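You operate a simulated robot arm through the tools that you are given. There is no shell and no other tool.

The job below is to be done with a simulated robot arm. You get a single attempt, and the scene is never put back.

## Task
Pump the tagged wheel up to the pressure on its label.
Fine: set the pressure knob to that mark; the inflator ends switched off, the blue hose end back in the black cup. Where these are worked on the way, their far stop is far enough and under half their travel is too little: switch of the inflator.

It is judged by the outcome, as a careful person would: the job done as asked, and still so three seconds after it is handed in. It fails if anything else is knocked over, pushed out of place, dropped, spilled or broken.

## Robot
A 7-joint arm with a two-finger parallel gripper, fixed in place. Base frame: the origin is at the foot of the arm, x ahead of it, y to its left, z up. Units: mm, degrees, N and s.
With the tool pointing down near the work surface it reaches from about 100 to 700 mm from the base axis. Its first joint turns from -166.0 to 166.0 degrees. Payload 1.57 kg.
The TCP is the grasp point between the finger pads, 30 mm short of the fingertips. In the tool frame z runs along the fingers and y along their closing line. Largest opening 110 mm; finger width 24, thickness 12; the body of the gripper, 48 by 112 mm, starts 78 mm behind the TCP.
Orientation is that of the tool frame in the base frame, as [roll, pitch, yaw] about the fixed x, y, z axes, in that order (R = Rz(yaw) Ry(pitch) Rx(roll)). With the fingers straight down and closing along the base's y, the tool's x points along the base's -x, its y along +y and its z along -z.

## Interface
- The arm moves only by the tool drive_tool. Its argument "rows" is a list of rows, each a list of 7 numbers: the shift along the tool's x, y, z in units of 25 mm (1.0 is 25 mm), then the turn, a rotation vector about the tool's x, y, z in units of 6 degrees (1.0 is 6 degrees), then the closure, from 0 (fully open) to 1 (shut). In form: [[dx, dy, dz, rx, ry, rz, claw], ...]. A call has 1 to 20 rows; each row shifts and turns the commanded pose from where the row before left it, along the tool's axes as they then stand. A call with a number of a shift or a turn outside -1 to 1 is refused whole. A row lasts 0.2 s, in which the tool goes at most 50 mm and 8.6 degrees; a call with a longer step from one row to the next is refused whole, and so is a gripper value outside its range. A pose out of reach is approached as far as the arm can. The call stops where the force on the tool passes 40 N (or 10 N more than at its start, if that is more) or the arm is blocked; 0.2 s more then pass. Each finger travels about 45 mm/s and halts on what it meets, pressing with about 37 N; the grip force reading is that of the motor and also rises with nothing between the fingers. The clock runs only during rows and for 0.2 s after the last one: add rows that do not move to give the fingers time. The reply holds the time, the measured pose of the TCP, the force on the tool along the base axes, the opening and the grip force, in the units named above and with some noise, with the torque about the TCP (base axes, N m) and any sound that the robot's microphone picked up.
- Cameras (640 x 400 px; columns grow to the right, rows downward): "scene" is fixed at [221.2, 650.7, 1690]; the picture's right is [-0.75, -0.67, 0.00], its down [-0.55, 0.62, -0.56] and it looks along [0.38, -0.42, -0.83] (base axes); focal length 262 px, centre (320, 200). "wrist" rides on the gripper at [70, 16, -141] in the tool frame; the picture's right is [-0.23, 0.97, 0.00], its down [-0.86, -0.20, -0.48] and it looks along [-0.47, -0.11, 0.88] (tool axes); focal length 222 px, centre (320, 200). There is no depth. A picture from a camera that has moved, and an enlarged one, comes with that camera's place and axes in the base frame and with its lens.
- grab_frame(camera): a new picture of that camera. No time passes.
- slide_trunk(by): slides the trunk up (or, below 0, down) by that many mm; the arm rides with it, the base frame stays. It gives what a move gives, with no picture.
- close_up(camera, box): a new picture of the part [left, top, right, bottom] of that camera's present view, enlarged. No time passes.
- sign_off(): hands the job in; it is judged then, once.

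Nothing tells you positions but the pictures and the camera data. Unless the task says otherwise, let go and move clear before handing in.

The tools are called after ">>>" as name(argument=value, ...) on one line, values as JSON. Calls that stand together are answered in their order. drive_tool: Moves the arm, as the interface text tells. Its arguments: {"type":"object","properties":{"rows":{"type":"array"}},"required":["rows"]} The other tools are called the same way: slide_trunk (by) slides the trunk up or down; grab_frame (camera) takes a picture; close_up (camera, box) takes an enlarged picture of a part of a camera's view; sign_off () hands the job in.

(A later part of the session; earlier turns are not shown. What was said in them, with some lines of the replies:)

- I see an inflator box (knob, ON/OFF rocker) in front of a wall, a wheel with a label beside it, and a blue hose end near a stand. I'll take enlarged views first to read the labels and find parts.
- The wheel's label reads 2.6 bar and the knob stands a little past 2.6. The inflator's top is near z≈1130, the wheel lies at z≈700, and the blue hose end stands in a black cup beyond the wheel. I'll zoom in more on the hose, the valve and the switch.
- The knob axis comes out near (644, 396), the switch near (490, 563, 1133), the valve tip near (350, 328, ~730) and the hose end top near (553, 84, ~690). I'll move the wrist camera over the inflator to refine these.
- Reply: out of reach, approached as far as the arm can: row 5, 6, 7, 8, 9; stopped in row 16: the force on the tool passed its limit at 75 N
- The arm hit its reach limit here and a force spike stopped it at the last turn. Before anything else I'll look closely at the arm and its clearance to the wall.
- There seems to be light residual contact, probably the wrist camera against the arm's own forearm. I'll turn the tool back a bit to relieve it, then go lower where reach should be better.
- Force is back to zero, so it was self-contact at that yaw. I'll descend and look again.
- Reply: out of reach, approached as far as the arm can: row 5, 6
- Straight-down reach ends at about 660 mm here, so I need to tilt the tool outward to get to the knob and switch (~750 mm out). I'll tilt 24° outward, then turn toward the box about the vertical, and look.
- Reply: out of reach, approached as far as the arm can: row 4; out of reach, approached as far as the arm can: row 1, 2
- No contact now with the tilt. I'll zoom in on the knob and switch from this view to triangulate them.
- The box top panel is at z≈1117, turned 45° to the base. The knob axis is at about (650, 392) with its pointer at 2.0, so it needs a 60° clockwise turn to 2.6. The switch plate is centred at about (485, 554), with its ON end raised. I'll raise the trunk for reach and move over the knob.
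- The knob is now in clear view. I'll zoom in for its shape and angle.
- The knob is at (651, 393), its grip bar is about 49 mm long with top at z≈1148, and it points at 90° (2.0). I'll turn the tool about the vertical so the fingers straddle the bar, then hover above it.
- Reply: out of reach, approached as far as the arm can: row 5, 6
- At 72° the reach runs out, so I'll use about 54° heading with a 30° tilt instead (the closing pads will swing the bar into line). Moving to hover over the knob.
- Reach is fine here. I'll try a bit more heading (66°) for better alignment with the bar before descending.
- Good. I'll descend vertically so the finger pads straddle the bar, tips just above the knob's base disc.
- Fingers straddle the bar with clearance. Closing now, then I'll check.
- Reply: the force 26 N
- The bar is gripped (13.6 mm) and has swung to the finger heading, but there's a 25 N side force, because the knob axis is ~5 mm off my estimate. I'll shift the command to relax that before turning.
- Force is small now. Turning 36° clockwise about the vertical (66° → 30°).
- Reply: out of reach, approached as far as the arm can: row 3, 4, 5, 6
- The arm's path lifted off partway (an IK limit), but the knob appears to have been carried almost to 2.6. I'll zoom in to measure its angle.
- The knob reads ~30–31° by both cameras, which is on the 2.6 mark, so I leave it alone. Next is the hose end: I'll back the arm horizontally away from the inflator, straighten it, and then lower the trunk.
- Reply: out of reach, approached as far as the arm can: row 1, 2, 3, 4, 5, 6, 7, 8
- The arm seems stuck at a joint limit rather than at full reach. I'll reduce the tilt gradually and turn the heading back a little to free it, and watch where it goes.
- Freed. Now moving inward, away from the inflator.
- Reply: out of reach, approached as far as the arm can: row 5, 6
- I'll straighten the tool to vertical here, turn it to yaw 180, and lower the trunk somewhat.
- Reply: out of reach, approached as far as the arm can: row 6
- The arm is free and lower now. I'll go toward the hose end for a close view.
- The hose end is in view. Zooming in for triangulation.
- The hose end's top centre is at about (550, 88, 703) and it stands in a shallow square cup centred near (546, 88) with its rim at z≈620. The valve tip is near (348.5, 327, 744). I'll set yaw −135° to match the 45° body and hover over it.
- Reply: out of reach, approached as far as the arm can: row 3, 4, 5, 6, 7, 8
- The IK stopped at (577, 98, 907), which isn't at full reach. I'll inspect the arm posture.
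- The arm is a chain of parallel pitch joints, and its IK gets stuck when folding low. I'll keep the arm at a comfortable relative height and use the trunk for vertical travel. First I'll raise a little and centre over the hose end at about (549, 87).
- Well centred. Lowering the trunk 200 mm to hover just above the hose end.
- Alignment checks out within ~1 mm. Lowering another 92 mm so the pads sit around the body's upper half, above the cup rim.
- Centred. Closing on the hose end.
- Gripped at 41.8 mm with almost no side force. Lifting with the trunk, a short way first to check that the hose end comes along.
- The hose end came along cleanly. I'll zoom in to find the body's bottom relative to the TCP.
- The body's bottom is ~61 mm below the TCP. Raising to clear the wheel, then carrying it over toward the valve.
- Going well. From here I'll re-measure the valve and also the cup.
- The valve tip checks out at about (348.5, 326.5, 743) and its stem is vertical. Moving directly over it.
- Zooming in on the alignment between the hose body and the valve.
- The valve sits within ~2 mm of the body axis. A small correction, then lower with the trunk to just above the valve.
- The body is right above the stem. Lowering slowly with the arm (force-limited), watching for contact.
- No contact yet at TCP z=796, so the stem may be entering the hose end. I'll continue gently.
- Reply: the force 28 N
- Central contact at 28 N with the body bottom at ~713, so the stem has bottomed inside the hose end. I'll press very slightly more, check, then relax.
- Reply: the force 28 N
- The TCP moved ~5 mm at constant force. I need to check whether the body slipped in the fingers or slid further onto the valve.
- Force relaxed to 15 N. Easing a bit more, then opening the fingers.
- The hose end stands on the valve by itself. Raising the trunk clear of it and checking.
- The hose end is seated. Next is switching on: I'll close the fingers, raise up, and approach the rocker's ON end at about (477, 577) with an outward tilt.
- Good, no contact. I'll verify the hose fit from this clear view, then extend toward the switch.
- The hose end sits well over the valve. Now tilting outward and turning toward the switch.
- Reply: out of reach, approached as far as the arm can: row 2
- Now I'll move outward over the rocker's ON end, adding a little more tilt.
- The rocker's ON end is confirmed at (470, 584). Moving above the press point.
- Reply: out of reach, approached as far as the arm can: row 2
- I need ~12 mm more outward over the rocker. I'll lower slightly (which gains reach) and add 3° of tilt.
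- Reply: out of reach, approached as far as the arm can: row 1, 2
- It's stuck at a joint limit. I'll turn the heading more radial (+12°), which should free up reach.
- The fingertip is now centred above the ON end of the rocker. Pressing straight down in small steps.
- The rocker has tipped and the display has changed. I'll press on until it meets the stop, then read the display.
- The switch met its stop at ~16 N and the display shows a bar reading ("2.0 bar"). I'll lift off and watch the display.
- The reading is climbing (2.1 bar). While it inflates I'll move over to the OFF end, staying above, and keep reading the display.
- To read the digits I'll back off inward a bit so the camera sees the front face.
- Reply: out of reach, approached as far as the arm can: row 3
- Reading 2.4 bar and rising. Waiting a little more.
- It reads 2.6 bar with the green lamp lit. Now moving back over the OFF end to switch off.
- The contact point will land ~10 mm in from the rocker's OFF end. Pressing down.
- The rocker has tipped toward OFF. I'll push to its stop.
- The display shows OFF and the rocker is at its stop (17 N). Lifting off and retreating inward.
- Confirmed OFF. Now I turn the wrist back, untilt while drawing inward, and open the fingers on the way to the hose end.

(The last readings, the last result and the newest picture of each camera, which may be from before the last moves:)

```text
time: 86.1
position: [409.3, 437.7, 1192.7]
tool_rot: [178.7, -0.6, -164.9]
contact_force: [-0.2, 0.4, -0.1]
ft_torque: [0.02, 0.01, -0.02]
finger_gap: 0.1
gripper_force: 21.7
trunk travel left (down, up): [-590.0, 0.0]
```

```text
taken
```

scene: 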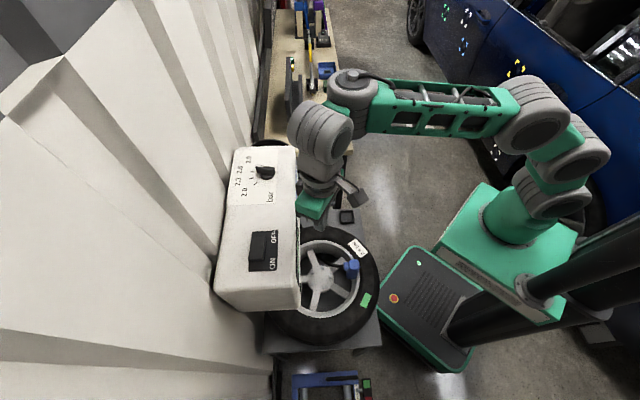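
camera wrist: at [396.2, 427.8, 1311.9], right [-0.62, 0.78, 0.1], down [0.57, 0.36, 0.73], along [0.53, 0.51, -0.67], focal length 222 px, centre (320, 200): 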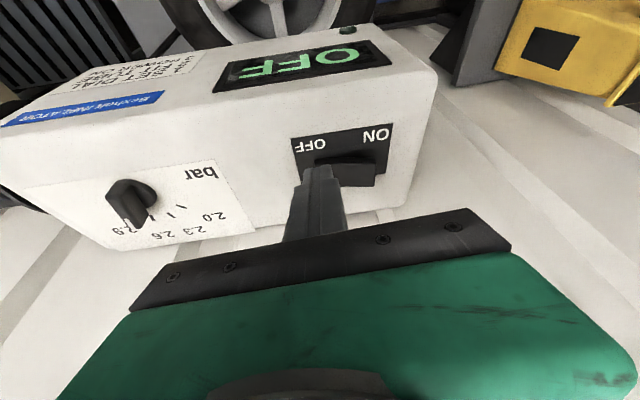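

The tyre's tag has turned green. Now back over the hose end: move above it, level the tool, and lower.

>>> drive_tool(rows=[[0.685, -0.732, 0, 0.217, -0.1, 0, 1], [0.685, -0.732, 0, 0, 0, 0, 1], [0.685, -0.732, 0, 0, 0, 0, 0.5], [0.685, -0.732, 0, 0, 0, 0, 0], [0.685, -0.732, 0, 0, 0, 0, 0], [0, 0, 1, 0, 0, 0, 0], [0, 0, 1, 0, 0, 0, 0], [0, 0, 1, 0, 0, 0, 0], [0, 0, 1, 0, 0, 0, 0], [0, 0, 0, 0, 0, 0, 0]])

>>> drive_tool(rows=[[0, 0, 0, 0, 0, -1, 0], [0, 0, 0, 0, 0, -1, 0], [0, 0, 0, 0, 0, -1, 0], [0, 0, 0, 0, 0, -1, 0], [0, 0, 0, 0, 0, -1, 0], [0, 0, 0, 0, 0, 0, 0]])

>>> grab_frame(camera="wrist")

>>> grab_frame(camera="scene")

```text
time: 88.3
position: [355.2, 333.2, 1099.3]
tool_rot: [-179.8, -0.4, -165.1]
contact_force: [-0.1, 0.0, -0.3]
ft_torque: [0.01, -0.02, 0.0]
finger_gap: 110.1
gripper_force: 0.1
out of reach, approached as far as the arm can: row 9
trunk travel left (down, up): [-590.0, 0.0]
```

```text
time: 89.7
position: [357.1, 333.2, 1098.6]
tool_rot: [-180.0, -0.3, -134.9]
contact_force: [-1.0, -1.2, -0.4]
ft_torque: [0.0, -0.01, 0.02]
finger_gap: 110.0
gripper_force: 0.0
trunk travel left (down, up): [-590.0, 0.0]
```

```text
taken
camera wrist: at [295.9, 294.4, 1241.7], right [-0.53, 0.85, 0.0], down [0.75, 0.47, 0.48], along [0.4, 0.25, -0.88], focal length 222 px, centre (320, 200)
```

wrist: 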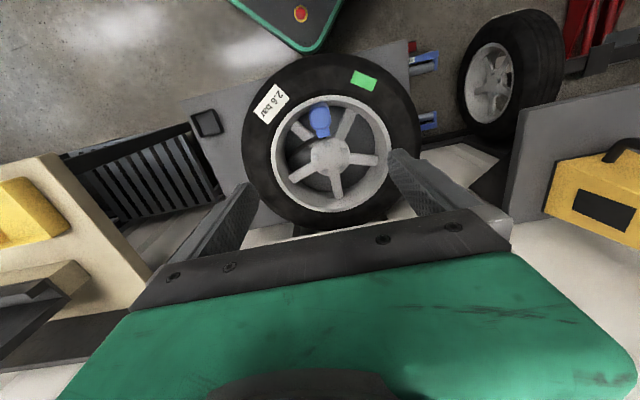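

```text
taken
```

scene: 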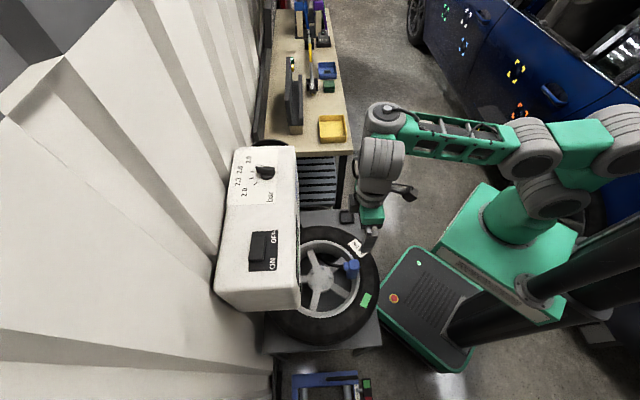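

>>> drive_tool(rows=[[0.18, 0.02, -0.3, 0, 0, 0, 0], [0.18, 0.02, -0.3, 0, 0, 0, 0], [0, 0, 0, 0, 0, 0, 0]])

>>> slide_trunk(by=-230)

>>> grab_frame(camera="wrist")

```text
time: 90.5
position: [347.5, 325.0, 1112.6]
tool_rot: [-179.9, -0.1, -135.0]
contact_force: [-0.1, -0.5, 0.7]
ft_torque: [0.02, 0.03, 0.03]
finger_gap: 110.1
gripper_force: 0.0
trunk travel left (down, up): [-590.0, 0.0]
```

```text
time: 92.9
position: [348.4, 325.9, 882.4]
tool_rot: [-179.8, -0.1, -135.0]
contact_force: [-0.3, 0.3, 0.7]
ft_torque: [0.01, -0.02, 0.0]
finger_gap: 110.0
gripper_force: 0.2
trunk travel left (down, up): [-360.0, 230.0]
```

```text
taken
camera wrist: at [287.5, 287.3, 1025.1], right [-0.53, 0.85, 0.0], down [0.75, 0.46, 0.48], along [0.41, 0.25, -0.88], focal length 222 px, centre (320, 200)
```

wrist: 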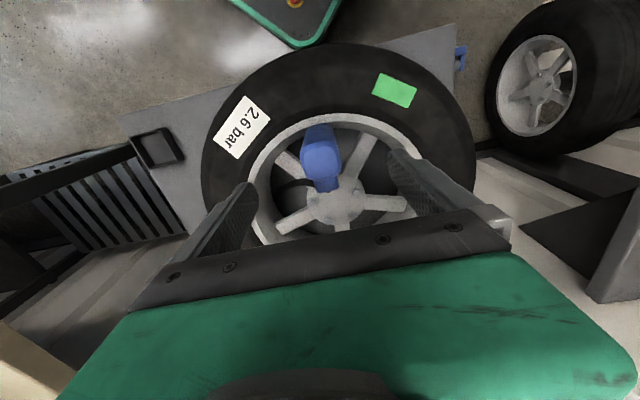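

>>> close_up(camera="wrist", box=[272, 110, 400, 190])

>>> close_up(camera="scene", box=[316, 240, 380, 280])

```text
5.00 times, centred on (336, 150) of wrist
camera zoom: at [287.5, 287.3, 1025.1], right [-0.53, 0.85, 0.0], down [0.75, 0.46, 0.48], along [0.41, 0.25, -0.88], focal length 1111 px, centre (240, 450)
```

zoom: 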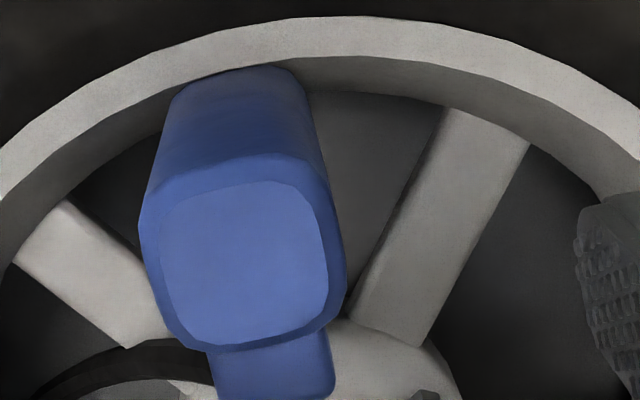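

```text
10.00 times, centred on (348, 260) of scene
camera zoom: at [221.2, 650.7, 1690.0], right [-0.75, -0.67, 0.0], down [-0.55, 0.62, -0.56], along [0.38, -0.42, -0.83], focal length 2620 px, centre (40, -400)
```

zoom: 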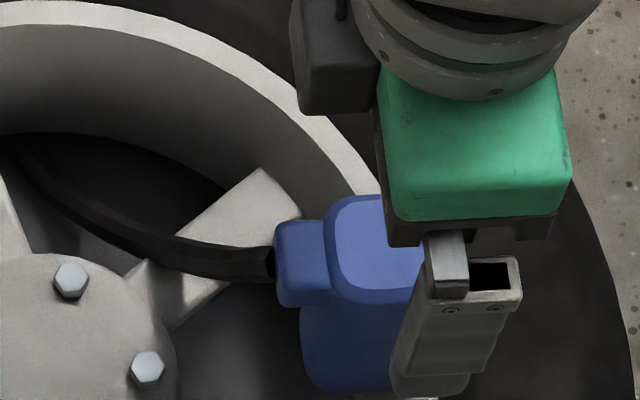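

Well aligned (~4 mm off along the finger width). A small correction, then lower to grip at the same height as I released.

>>> drive_tool(rows=[[-0.12, 0, 0, 0, 0, 0, 0], [0, 0, 0, 0, 0, 0, 0]])

>>> slide_trunk(by=-109)

>>> grab_frame(camera="wrist")

```text
time: 93.5
position: [350.5, 326.8, 884.0]
tool_rot: [-179.9, -0.1, -135.1]
contact_force: [-0.6, 0.4, 0.1]
ft_torque: [0.01, -0.01, -0.04]
finger_gap: 110.1
gripper_force: 0.0
trunk travel left (down, up): [-360.0, 230.0]
```

```text
time: 94.9
position: [350.9, 326.8, 775.1]
tool_rot: [-179.9, 0.0, -135.0]
contact_force: [-0.1, 0.0, -0.3]
ft_torque: [-0.01, 0.01, 0.0]
finger_gap: 109.8
gripper_force: 0.0
trunk travel left (down, up): [-251.0, 339.0]
```

```text
taken
camera wrist: at [289.3, 289.4, 916.3], right [-0.53, 0.85, 0.0], down [0.75, 0.46, 0.48], along [0.41, 0.25, -0.88], focal length 222 px, centre (320, 200)
```

wrist: 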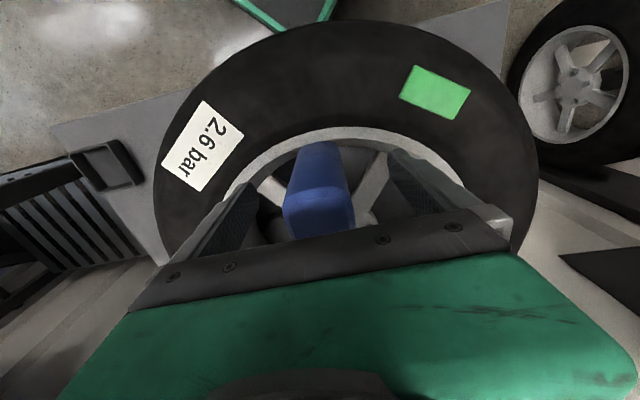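

Centred on the hose end again. Closing.

>>> drive_tool(rows=[[0, 0, 0, 0, 0, 0, 1], [0, 0, 0, 0, 0, 0, 1], [0, 0, 0, 0, 0, 0, 1], [0, 0, 0, 0, 0, 0, 1], [0, 0, 0, 0, 0, 0, 1], [0, 0, 0, 0, 0, 0, 1]])

>>> slide_trunk(by=15)

>>> grab_frame(camera="wrist")

```text
time: 96.3
position: [349.9, 327.8, 774.3]
tool_rot: [-179.9, 0.0, -134.9]
contact_force: [0.0, -1.1, -0.5]
ft_torque: [0.03, 0.01, 0.01]
finger_gap: 41.7
gripper_force: 32.5
trunk travel left (down, up): [-251.0, 339.0]
```

```text
time: 96.9
position: [350.3, 327.3, 788.8]
tool_rot: [-179.9, -0.1, -134.9]
contact_force: [-1.2, 0.0, -2.2]
ft_torque: [0.0, 0.02, 0.01]
finger_gap: 41.7
gripper_force: 37.1
trunk travel left (down, up): [-266.0, 324.0]
```

```text
taken
camera wrist: at [289.4, 289.5, 931.1], right [-0.53, 0.85, 0.0], down [0.75, 0.46, 0.48], along [0.41, 0.25, -0.88], focal length 222 px, centre (320, 200)
```

wrist: 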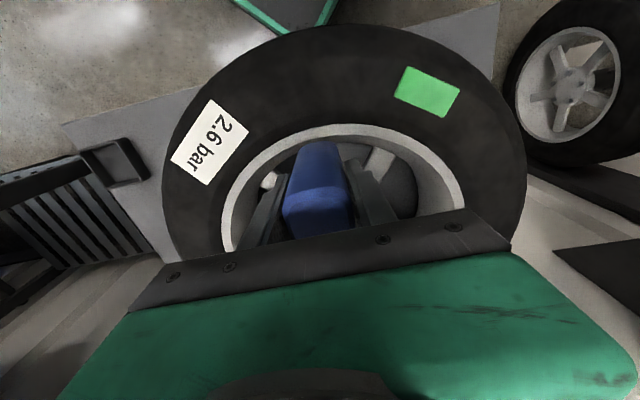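

Coming off cleanly. Raising to clear the wheel and carrying it back toward the cup.

>>> slide_trunk(by=95)

>>> drive_tool(rows=[[0.09, -0.887, 0, 0, 0, 0, 1], [0.09, -0.887, 0, 0, 0, 0, 1], [0.09, -0.887, 0, 0, 0, 0, 1], [0.09, -0.887, 0, 0, 0, 0, 1], [0.09, -0.887, 0, 0, 0, 0, 1], [0.09, -0.887, 0, 0, 0, 0, 1], [0.09, -0.887, 0, 0, 0, 0, 1], [0.09, -0.887, 0, 0, 0, 0, 1], [0.09, -0.887, 0, 0, 0, 0, 1], [0.09, -0.887, 0, 0, 0, 0, 1], [0.09, -0.887, 0, 0, 0, 0, 1], [0.09, -0.887, 0, 0, 0, 0, 1], [0.09, -0.887, 0, 0, 0, 0, 1], [0.09, -0.887, 0, 0, 0, 0, 1], [0, 0, 0, 0, 0, 0, 1]])

>>> grab_frame(camera="wrist")

>>> grab_frame(camera="scene")

```text
time: 98.2
position: [350.2, 328.0, 882.8]
tool_rot: [-179.9, -0.1, -135.0]
contact_force: [0.8, 0.1, -1.3]
ft_torque: [0.02, -0.01, -0.03]
finger_gap: 41.9
gripper_force: 36.8
trunk travel left (down, up): [-361.0, 229.0]
```

```text
time: 101.4
position: [549.1, 85.5, 884.0]
tool_rot: [-179.9, -0.2, -134.9]
contact_force: [0.7, -0.3, -1.5]
ft_torque: [-0.01, -0.04, 0.01]
finger_gap: 41.5
gripper_force: 36.9
trunk travel left (down, up): [-361.0, 229.0]
```

```text
taken
camera wrist: at [488.2, 46.6, 1026.1], right [-0.53, 0.85, 0.0], down [0.75, 0.46, 0.48], along [0.41, 0.25, -0.88], focal length 222 px, centre (320, 200)
```

wrist: 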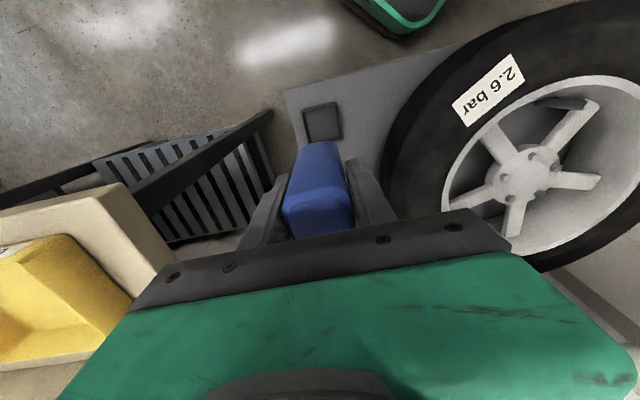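

```text
taken
```

scene: 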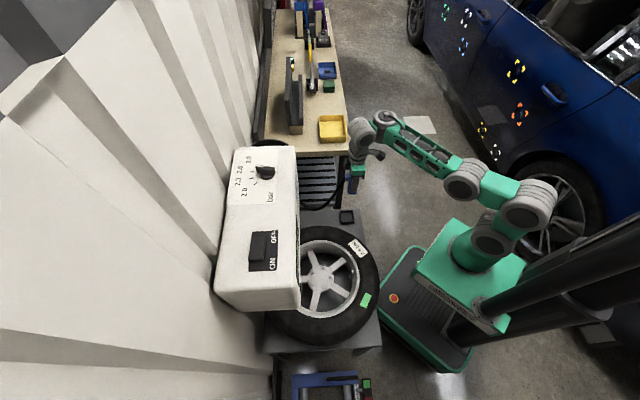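

Over the cup. Lowering partway and checking alignment.

>>> slide_trunk(by=-150)

>>> close_up(camera="wrist", box=[256, 100, 384, 180])

>>> close_up(camera="scene", box=[320, 190, 384, 230])

```text
time: 103.2
position: [548.2, 85.0, 734.3]
tool_rot: [-180.0, -0.2, -135.0]
contact_force: [-0.2, 0.1, -1.7]
ft_torque: [0.01, -0.01, -0.01]
finger_gap: 41.8
gripper_force: 36.7
trunk travel left (down, up): [-211.0, 379.0]
```

```text
5.00 times, centred on (320, 140) of wrist
camera zoom: at [488.0, 46.9, 876.1], right [-0.53, 0.85, 0.0], down [0.75, 0.46, 0.48], along [0.41, 0.25, -0.88], focal length 1111 px, centre (320, 500)
```

zoom: 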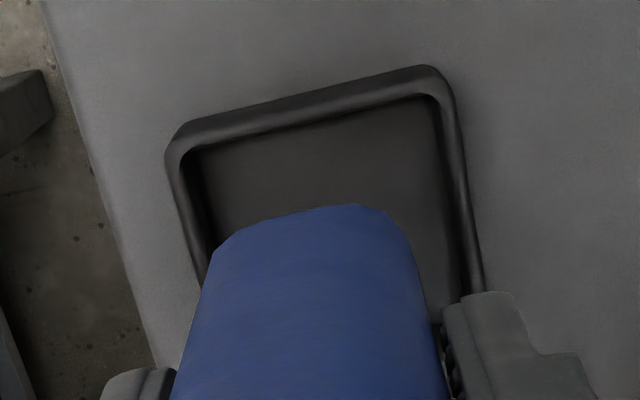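

```text
10.00 times, centred on (352, 210) of scene
camera zoom: at [221.2, 650.7, 1690.0], right [-0.75, -0.67, 0.0], down [-0.55, 0.62, -0.56], along [0.38, -0.42, -0.83], focal length 2620 px, centre (0, 100)
```

zoom: 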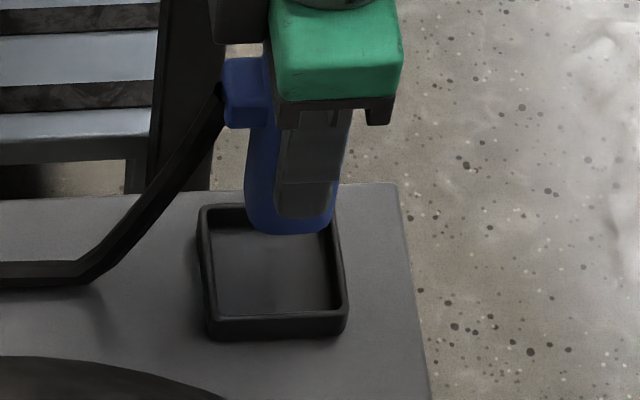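

The cup centre is at about (548.5, 89), so I'll shift ~2.5 mm and then lower into it.

>>> drive_tool(rows=[[-0.03, 0.1, 0, 0, 0, 0, 1], [0, 0, 0, 0, 0, 0, 1]])

>>> slide_trunk(by=-45)

>>> close_up(camera="wrist", box=[256, 100, 384, 180])

>>> close_up(camera="scene", box=[320, 190, 384, 230])

```text
time: 103.8
position: [547.6, 88.9, 732.8]
tool_rot: [-179.9, -0.1, -135.0]
contact_force: [-0.3, 0.1, -1.9]
ft_torque: [0.01, -0.01, -0.01]
finger_gap: 41.8
gripper_force: 36.7
trunk travel left (down, up): [-211.0, 379.0]
```

```text
time: 104.7
position: [548.1, 88.4, 689.4]
tool_rot: [-179.9, -0.1, -135.0]
contact_force: [0.4, 0.3, -1.2]
ft_torque: [0.02, 0.02, -0.01]
finger_gap: 41.7
gripper_force: 37.0
trunk travel left (down, up): [-166.0, 424.0]
```

```text
5.00 times, centred on (320, 140) of wrist
camera zoom: at [487.0, 49.5, 830.7], right [-0.53, 0.85, 0.0], down [0.75, 0.46, 0.48], along [0.41, 0.25, -0.88], focal length 1111 px, centre (320, 500)
```

zoom: 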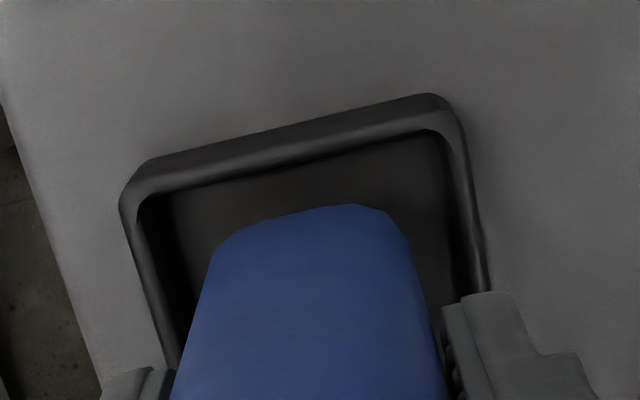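

```text
10.00 times, centred on (352, 210) of scene
camera zoom: at [221.2, 650.7, 1690.0], right [-0.75, -0.67, 0.0], down [-0.55, 0.62, -0.56], along [0.38, -0.42, -0.83], focal length 2620 px, centre (0, 100)
```

zoom: 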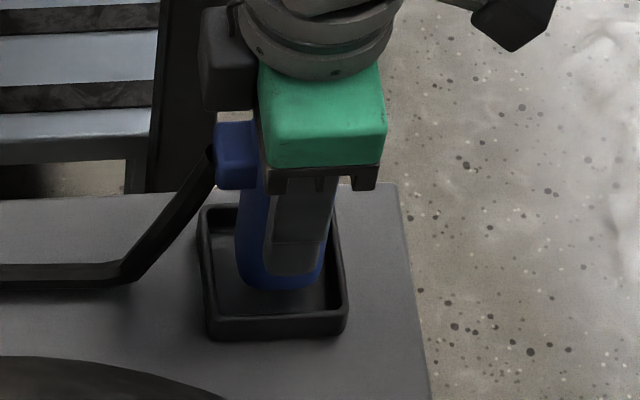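

Well inside the cup outline. Lowering the last ~20 mm, the final part with the arm so contact is felt.

>>> slide_trunk(by=-14)

>>> drive_tool(rows=[[0, 0, 0.08, 0, 0, 0, 1], [0, 0, 0.08, 0, 0, 0, 1], [0, 0, 0, 0, 0, 0, 1]])

```text
time: 105.3
position: [547.2, 88.5, 675.6]
tool_rot: [-180.0, -0.1, -134.9]
contact_force: [0.8, 0.3, -2.2]
ft_torque: [0.01, -0.02, -0.01]
finger_gap: 41.5
gripper_force: 36.7
trunk travel left (down, up): [-152.0, 438.0]
```

```text
time: 106.1
position: [548.2, 88.3, 670.9]
tool_rot: [-179.9, -0.1, -135.1]
contact_force: [-0.3, 0.6, -1.0]
ft_torque: [-0.01, 0.01, 0.0]
finger_gap: 41.7
gripper_force: 37.6
trunk travel left (down, up): [-152.0, 438.0]
```

>>> drive_tool(rows=[[0, 0, 0.06, 0, 0, 0, 1], [0, 0, 0.06, 0, 0, 0, 1], [0, 0, 0, 0, 0, 0, 1]])

>>> close_up(camera="scene", box=[320, 190, 384, 230])

```text
time: 106.9
position: [546.4, 88.3, 668.3]
tool_rot: [-179.9, 0.0, -135.0]
contact_force: [0.0, -0.8, -1.2]
ft_torque: [0.01, -0.03, -0.01]
finger_gap: 41.8
gripper_force: 36.7
trunk travel left (down, up): [-152.0, 438.0]
```

```text
10.00 times, centred on (352, 210) of scene
camera zoom: at [221.2, 650.7, 1690.0], right [-0.75, -0.67, 0.0], down [-0.55, 0.62, -0.56], along [0.38, -0.42, -0.83], focal length 2620 px, centre (0, 100)
```

zoom: 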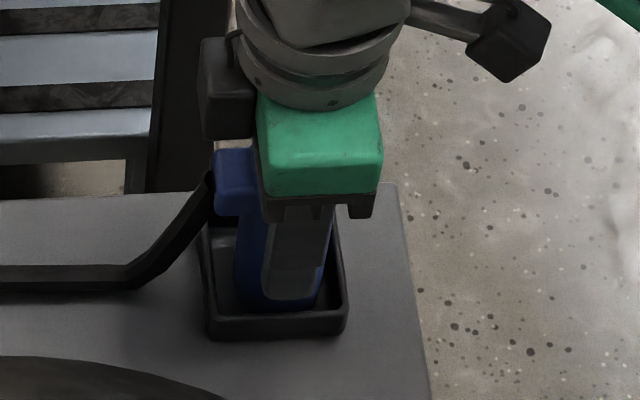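

No floor contact yet, so I'll continue down in small steps.

>>> drive_tool(rows=[[0, 0, 0.06, 0, 0, 0, 1], [0, 0, 0.06, 0, 0, 0, 1], [0, 0, 0, 0, 0, 0, 1]])

```text
time: 107.7
position: [546.7, 87.8, 667.8]
tool_rot: [-179.7, 0.4, -134.9]
contact_force: [-3.9, -4.3, 23.9]
ft_torque: [-0.22, 0.8, 0.1]
finger_gap: 41.6
gripper_force: 37.0
trunk travel left (down, up): [-152.0, 438.0]
```

It touches the cup floor. Relaxing slightly, then opening.

>>> drive_tool(rows=[[0, 0, -0.09, 0, 0, 0, 1], [0, 0, 0, 0, 0, 0, 1]])

>>> drive_tool(rows=[[0, 0, 0, 0, 0, 0, 0.55], [0, 0, 0, 0, 0, 0, 0.3], [0, 0, 0, 0, 0, 0, 0], [0, 0, 0, 0, 0, 0, 0], [0, 0, 0, 0, 0, 0, 0], [0, 0, 0, 0, 0, 0, 0]])

>>> grab_frame(camera="wrist")

>>> close_up(camera="scene", box=[320, 190, 384, 230])

```text
time: 108.3
position: [546.4, 88.3, 667.5]
tool_rot: [-179.8, 0.1, -135.1]
contact_force: [0.8, -3.8, 18.7]
ft_torque: [-0.08, 0.26, -0.03]
finger_gap: 41.6
gripper_force: 36.8
trunk travel left (down, up): [-152.0, 438.0]
```

```text
time: 109.7
position: [547.2, 87.8, 668.5]
tool_rot: [-179.9, -0.1, -135.0]
contact_force: [0.5, -0.2, 0.4]
ft_torque: [0.02, 0.02, -0.01]
finger_gap: 110.2
gripper_force: 0.1
trunk travel left (down, up): [-152.0, 438.0]
```

```text
taken
camera wrist: at [486.5, 50.3, 809.4], right [-0.53, 0.85, 0.0], down [0.75, 0.46, 0.48], along [0.41, 0.25, -0.88], focal length 222 px, centre (320, 200)
```

wrist: 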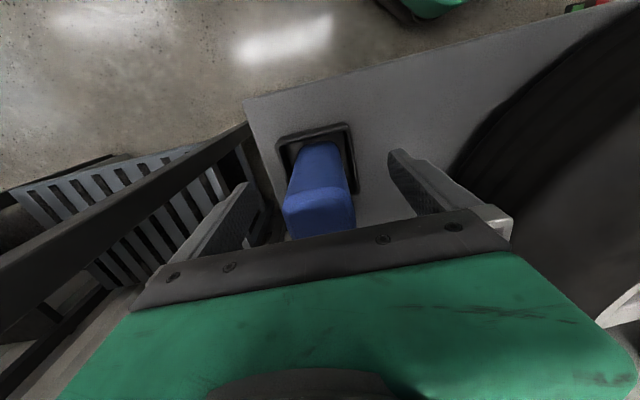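

```text
10.00 times, centred on (352, 210) of scene
camera zoom: at [221.2, 650.7, 1690.0], right [-0.75, -0.67, 0.0], down [-0.55, 0.62, -0.56], along [0.38, -0.42, -0.83], focal length 2620 px, centre (0, 100)
```

zoom: 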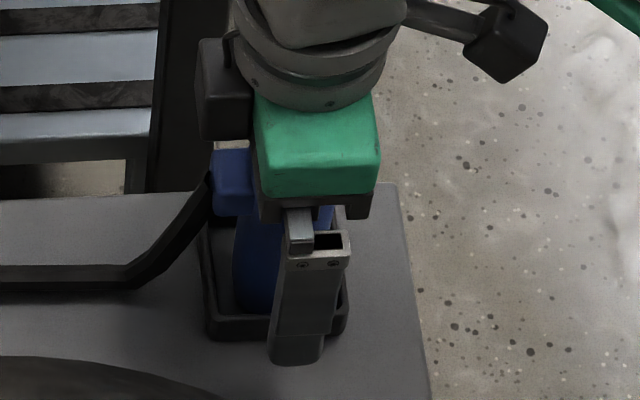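

The hose end stands in the cup by itself. Raising straight up to clear it and checking everything.

>>> slide_trunk(by=230)

>>> grab_frame(camera="scene")

>>> grab_frame(camera="wrist")

>>> close_up(camera="scene", box=[320, 195, 384, 235])

>>> close_up(camera="scene", box=[222, 145, 302, 195])

>>> close_up(camera="scene", box=[220, 220, 380, 320])

```text
time: 112.1
position: [548.1, 89.0, 897.0]
tool_rot: [-179.9, -0.1, -135.0]
contact_force: [-0.3, -0.5, 0.5]
ft_torque: [-0.04, -0.03, 0.03]
finger_gap: 110.0
gripper_force: 0.0
trunk travel left (down, up): [-382.0, 208.0]
```

```text
taken
```

scene: 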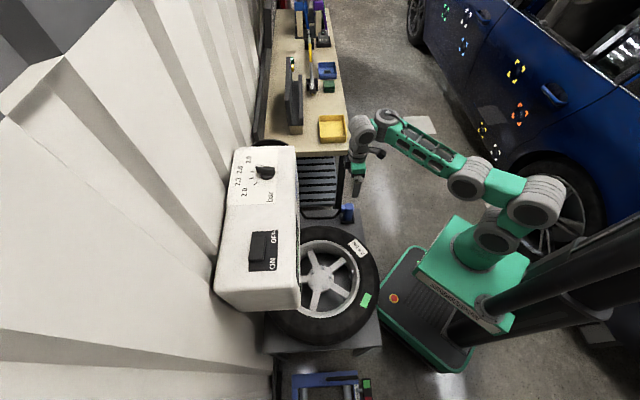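

```text
taken
camera wrist: at [486.5, 50.4, 1039.3], right [-0.53, 0.85, 0.0], down [0.75, 0.46, 0.48], along [0.41, 0.25, -0.88], focal length 222 px, centre (320, 200)
```

wrist: 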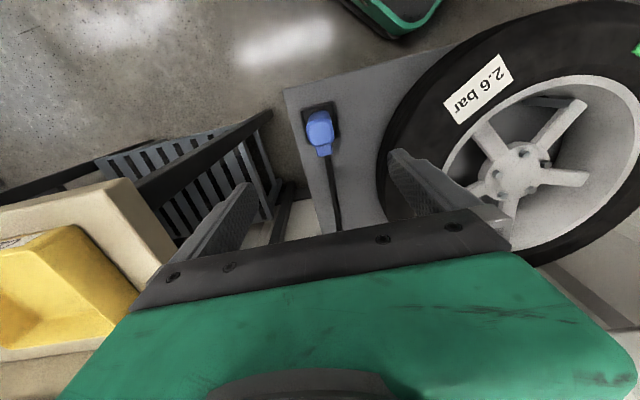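

```text
10.00 times, centred on (352, 215) of scene
camera zoom: at [221.2, 650.7, 1690.0], right [-0.75, -0.67, 0.0], down [-0.55, 0.62, -0.56], along [0.38, -0.42, -0.83], focal length 2620 px, centre (0, 50)
```

zoom: 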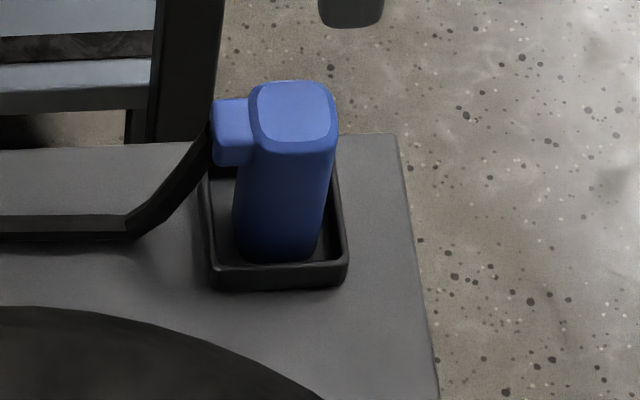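

```text
8.00 times, centred on (262, 170) of scene
camera zoom: at [221.2, 650.7, 1690.0], right [-0.75, -0.67, 0.0], down [-0.55, 0.62, -0.56], along [0.38, -0.42, -0.83], focal length 2096 px, centre (784, 440)
```

zoom: 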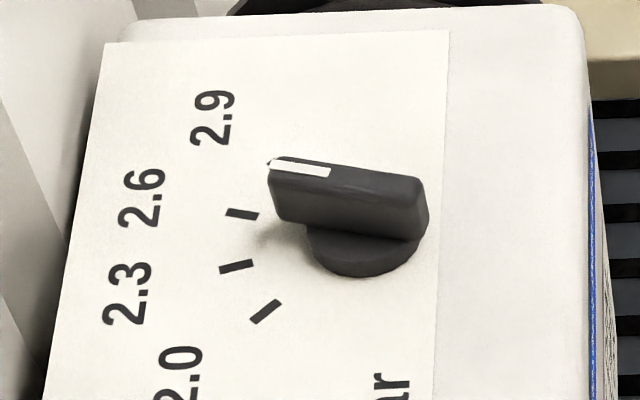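

```text
4.00 times, centred on (300, 270) of scene
camera zoom: at [221.2, 650.7, 1690.0], right [-0.75, -0.67, 0.0], down [-0.55, 0.62, -0.56], along [0.38, -0.42, -0.83], focal length 1048 px, centre (400, -80)
```

zoom: 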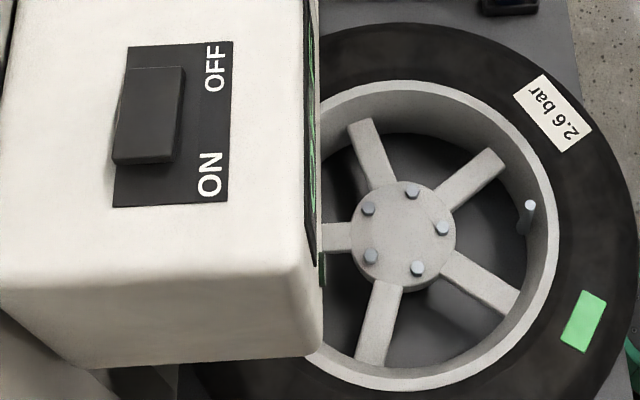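

The wheel's tag is green, the display and rocker are at OFF, and the knob sits on 2.6. The hose end is standing in its cup, the arm is open and clear, and nothing else has moved. Handing in.

>>> sign_off()

```text
The job is handed in.
```

The wheel is pumped to 2.6 bar, the pressure on its label. The display read 2.6 with the green lamp lit, and the tag on the tyre turned from red to green.

- **Knob:** It is on the 2.6 mark. I measured it within about 1–3° of the mark from the two cameras; the marks are 30° apart.
- **Inflator:** It is switched off. The rocker was pressed to its stop both for on and for off, and the display reads OFF.
- **Hose:** The blue end is back in the black cup, standing on its own.
- **Arm:** The gripper is open and well clear above the cup. In the final picture, nothing else in the scene had moved.

While I was turning the knob, the arm ran into a joint limit and the fingers slid off. By then the knob had already reached the mark, so I left it there.
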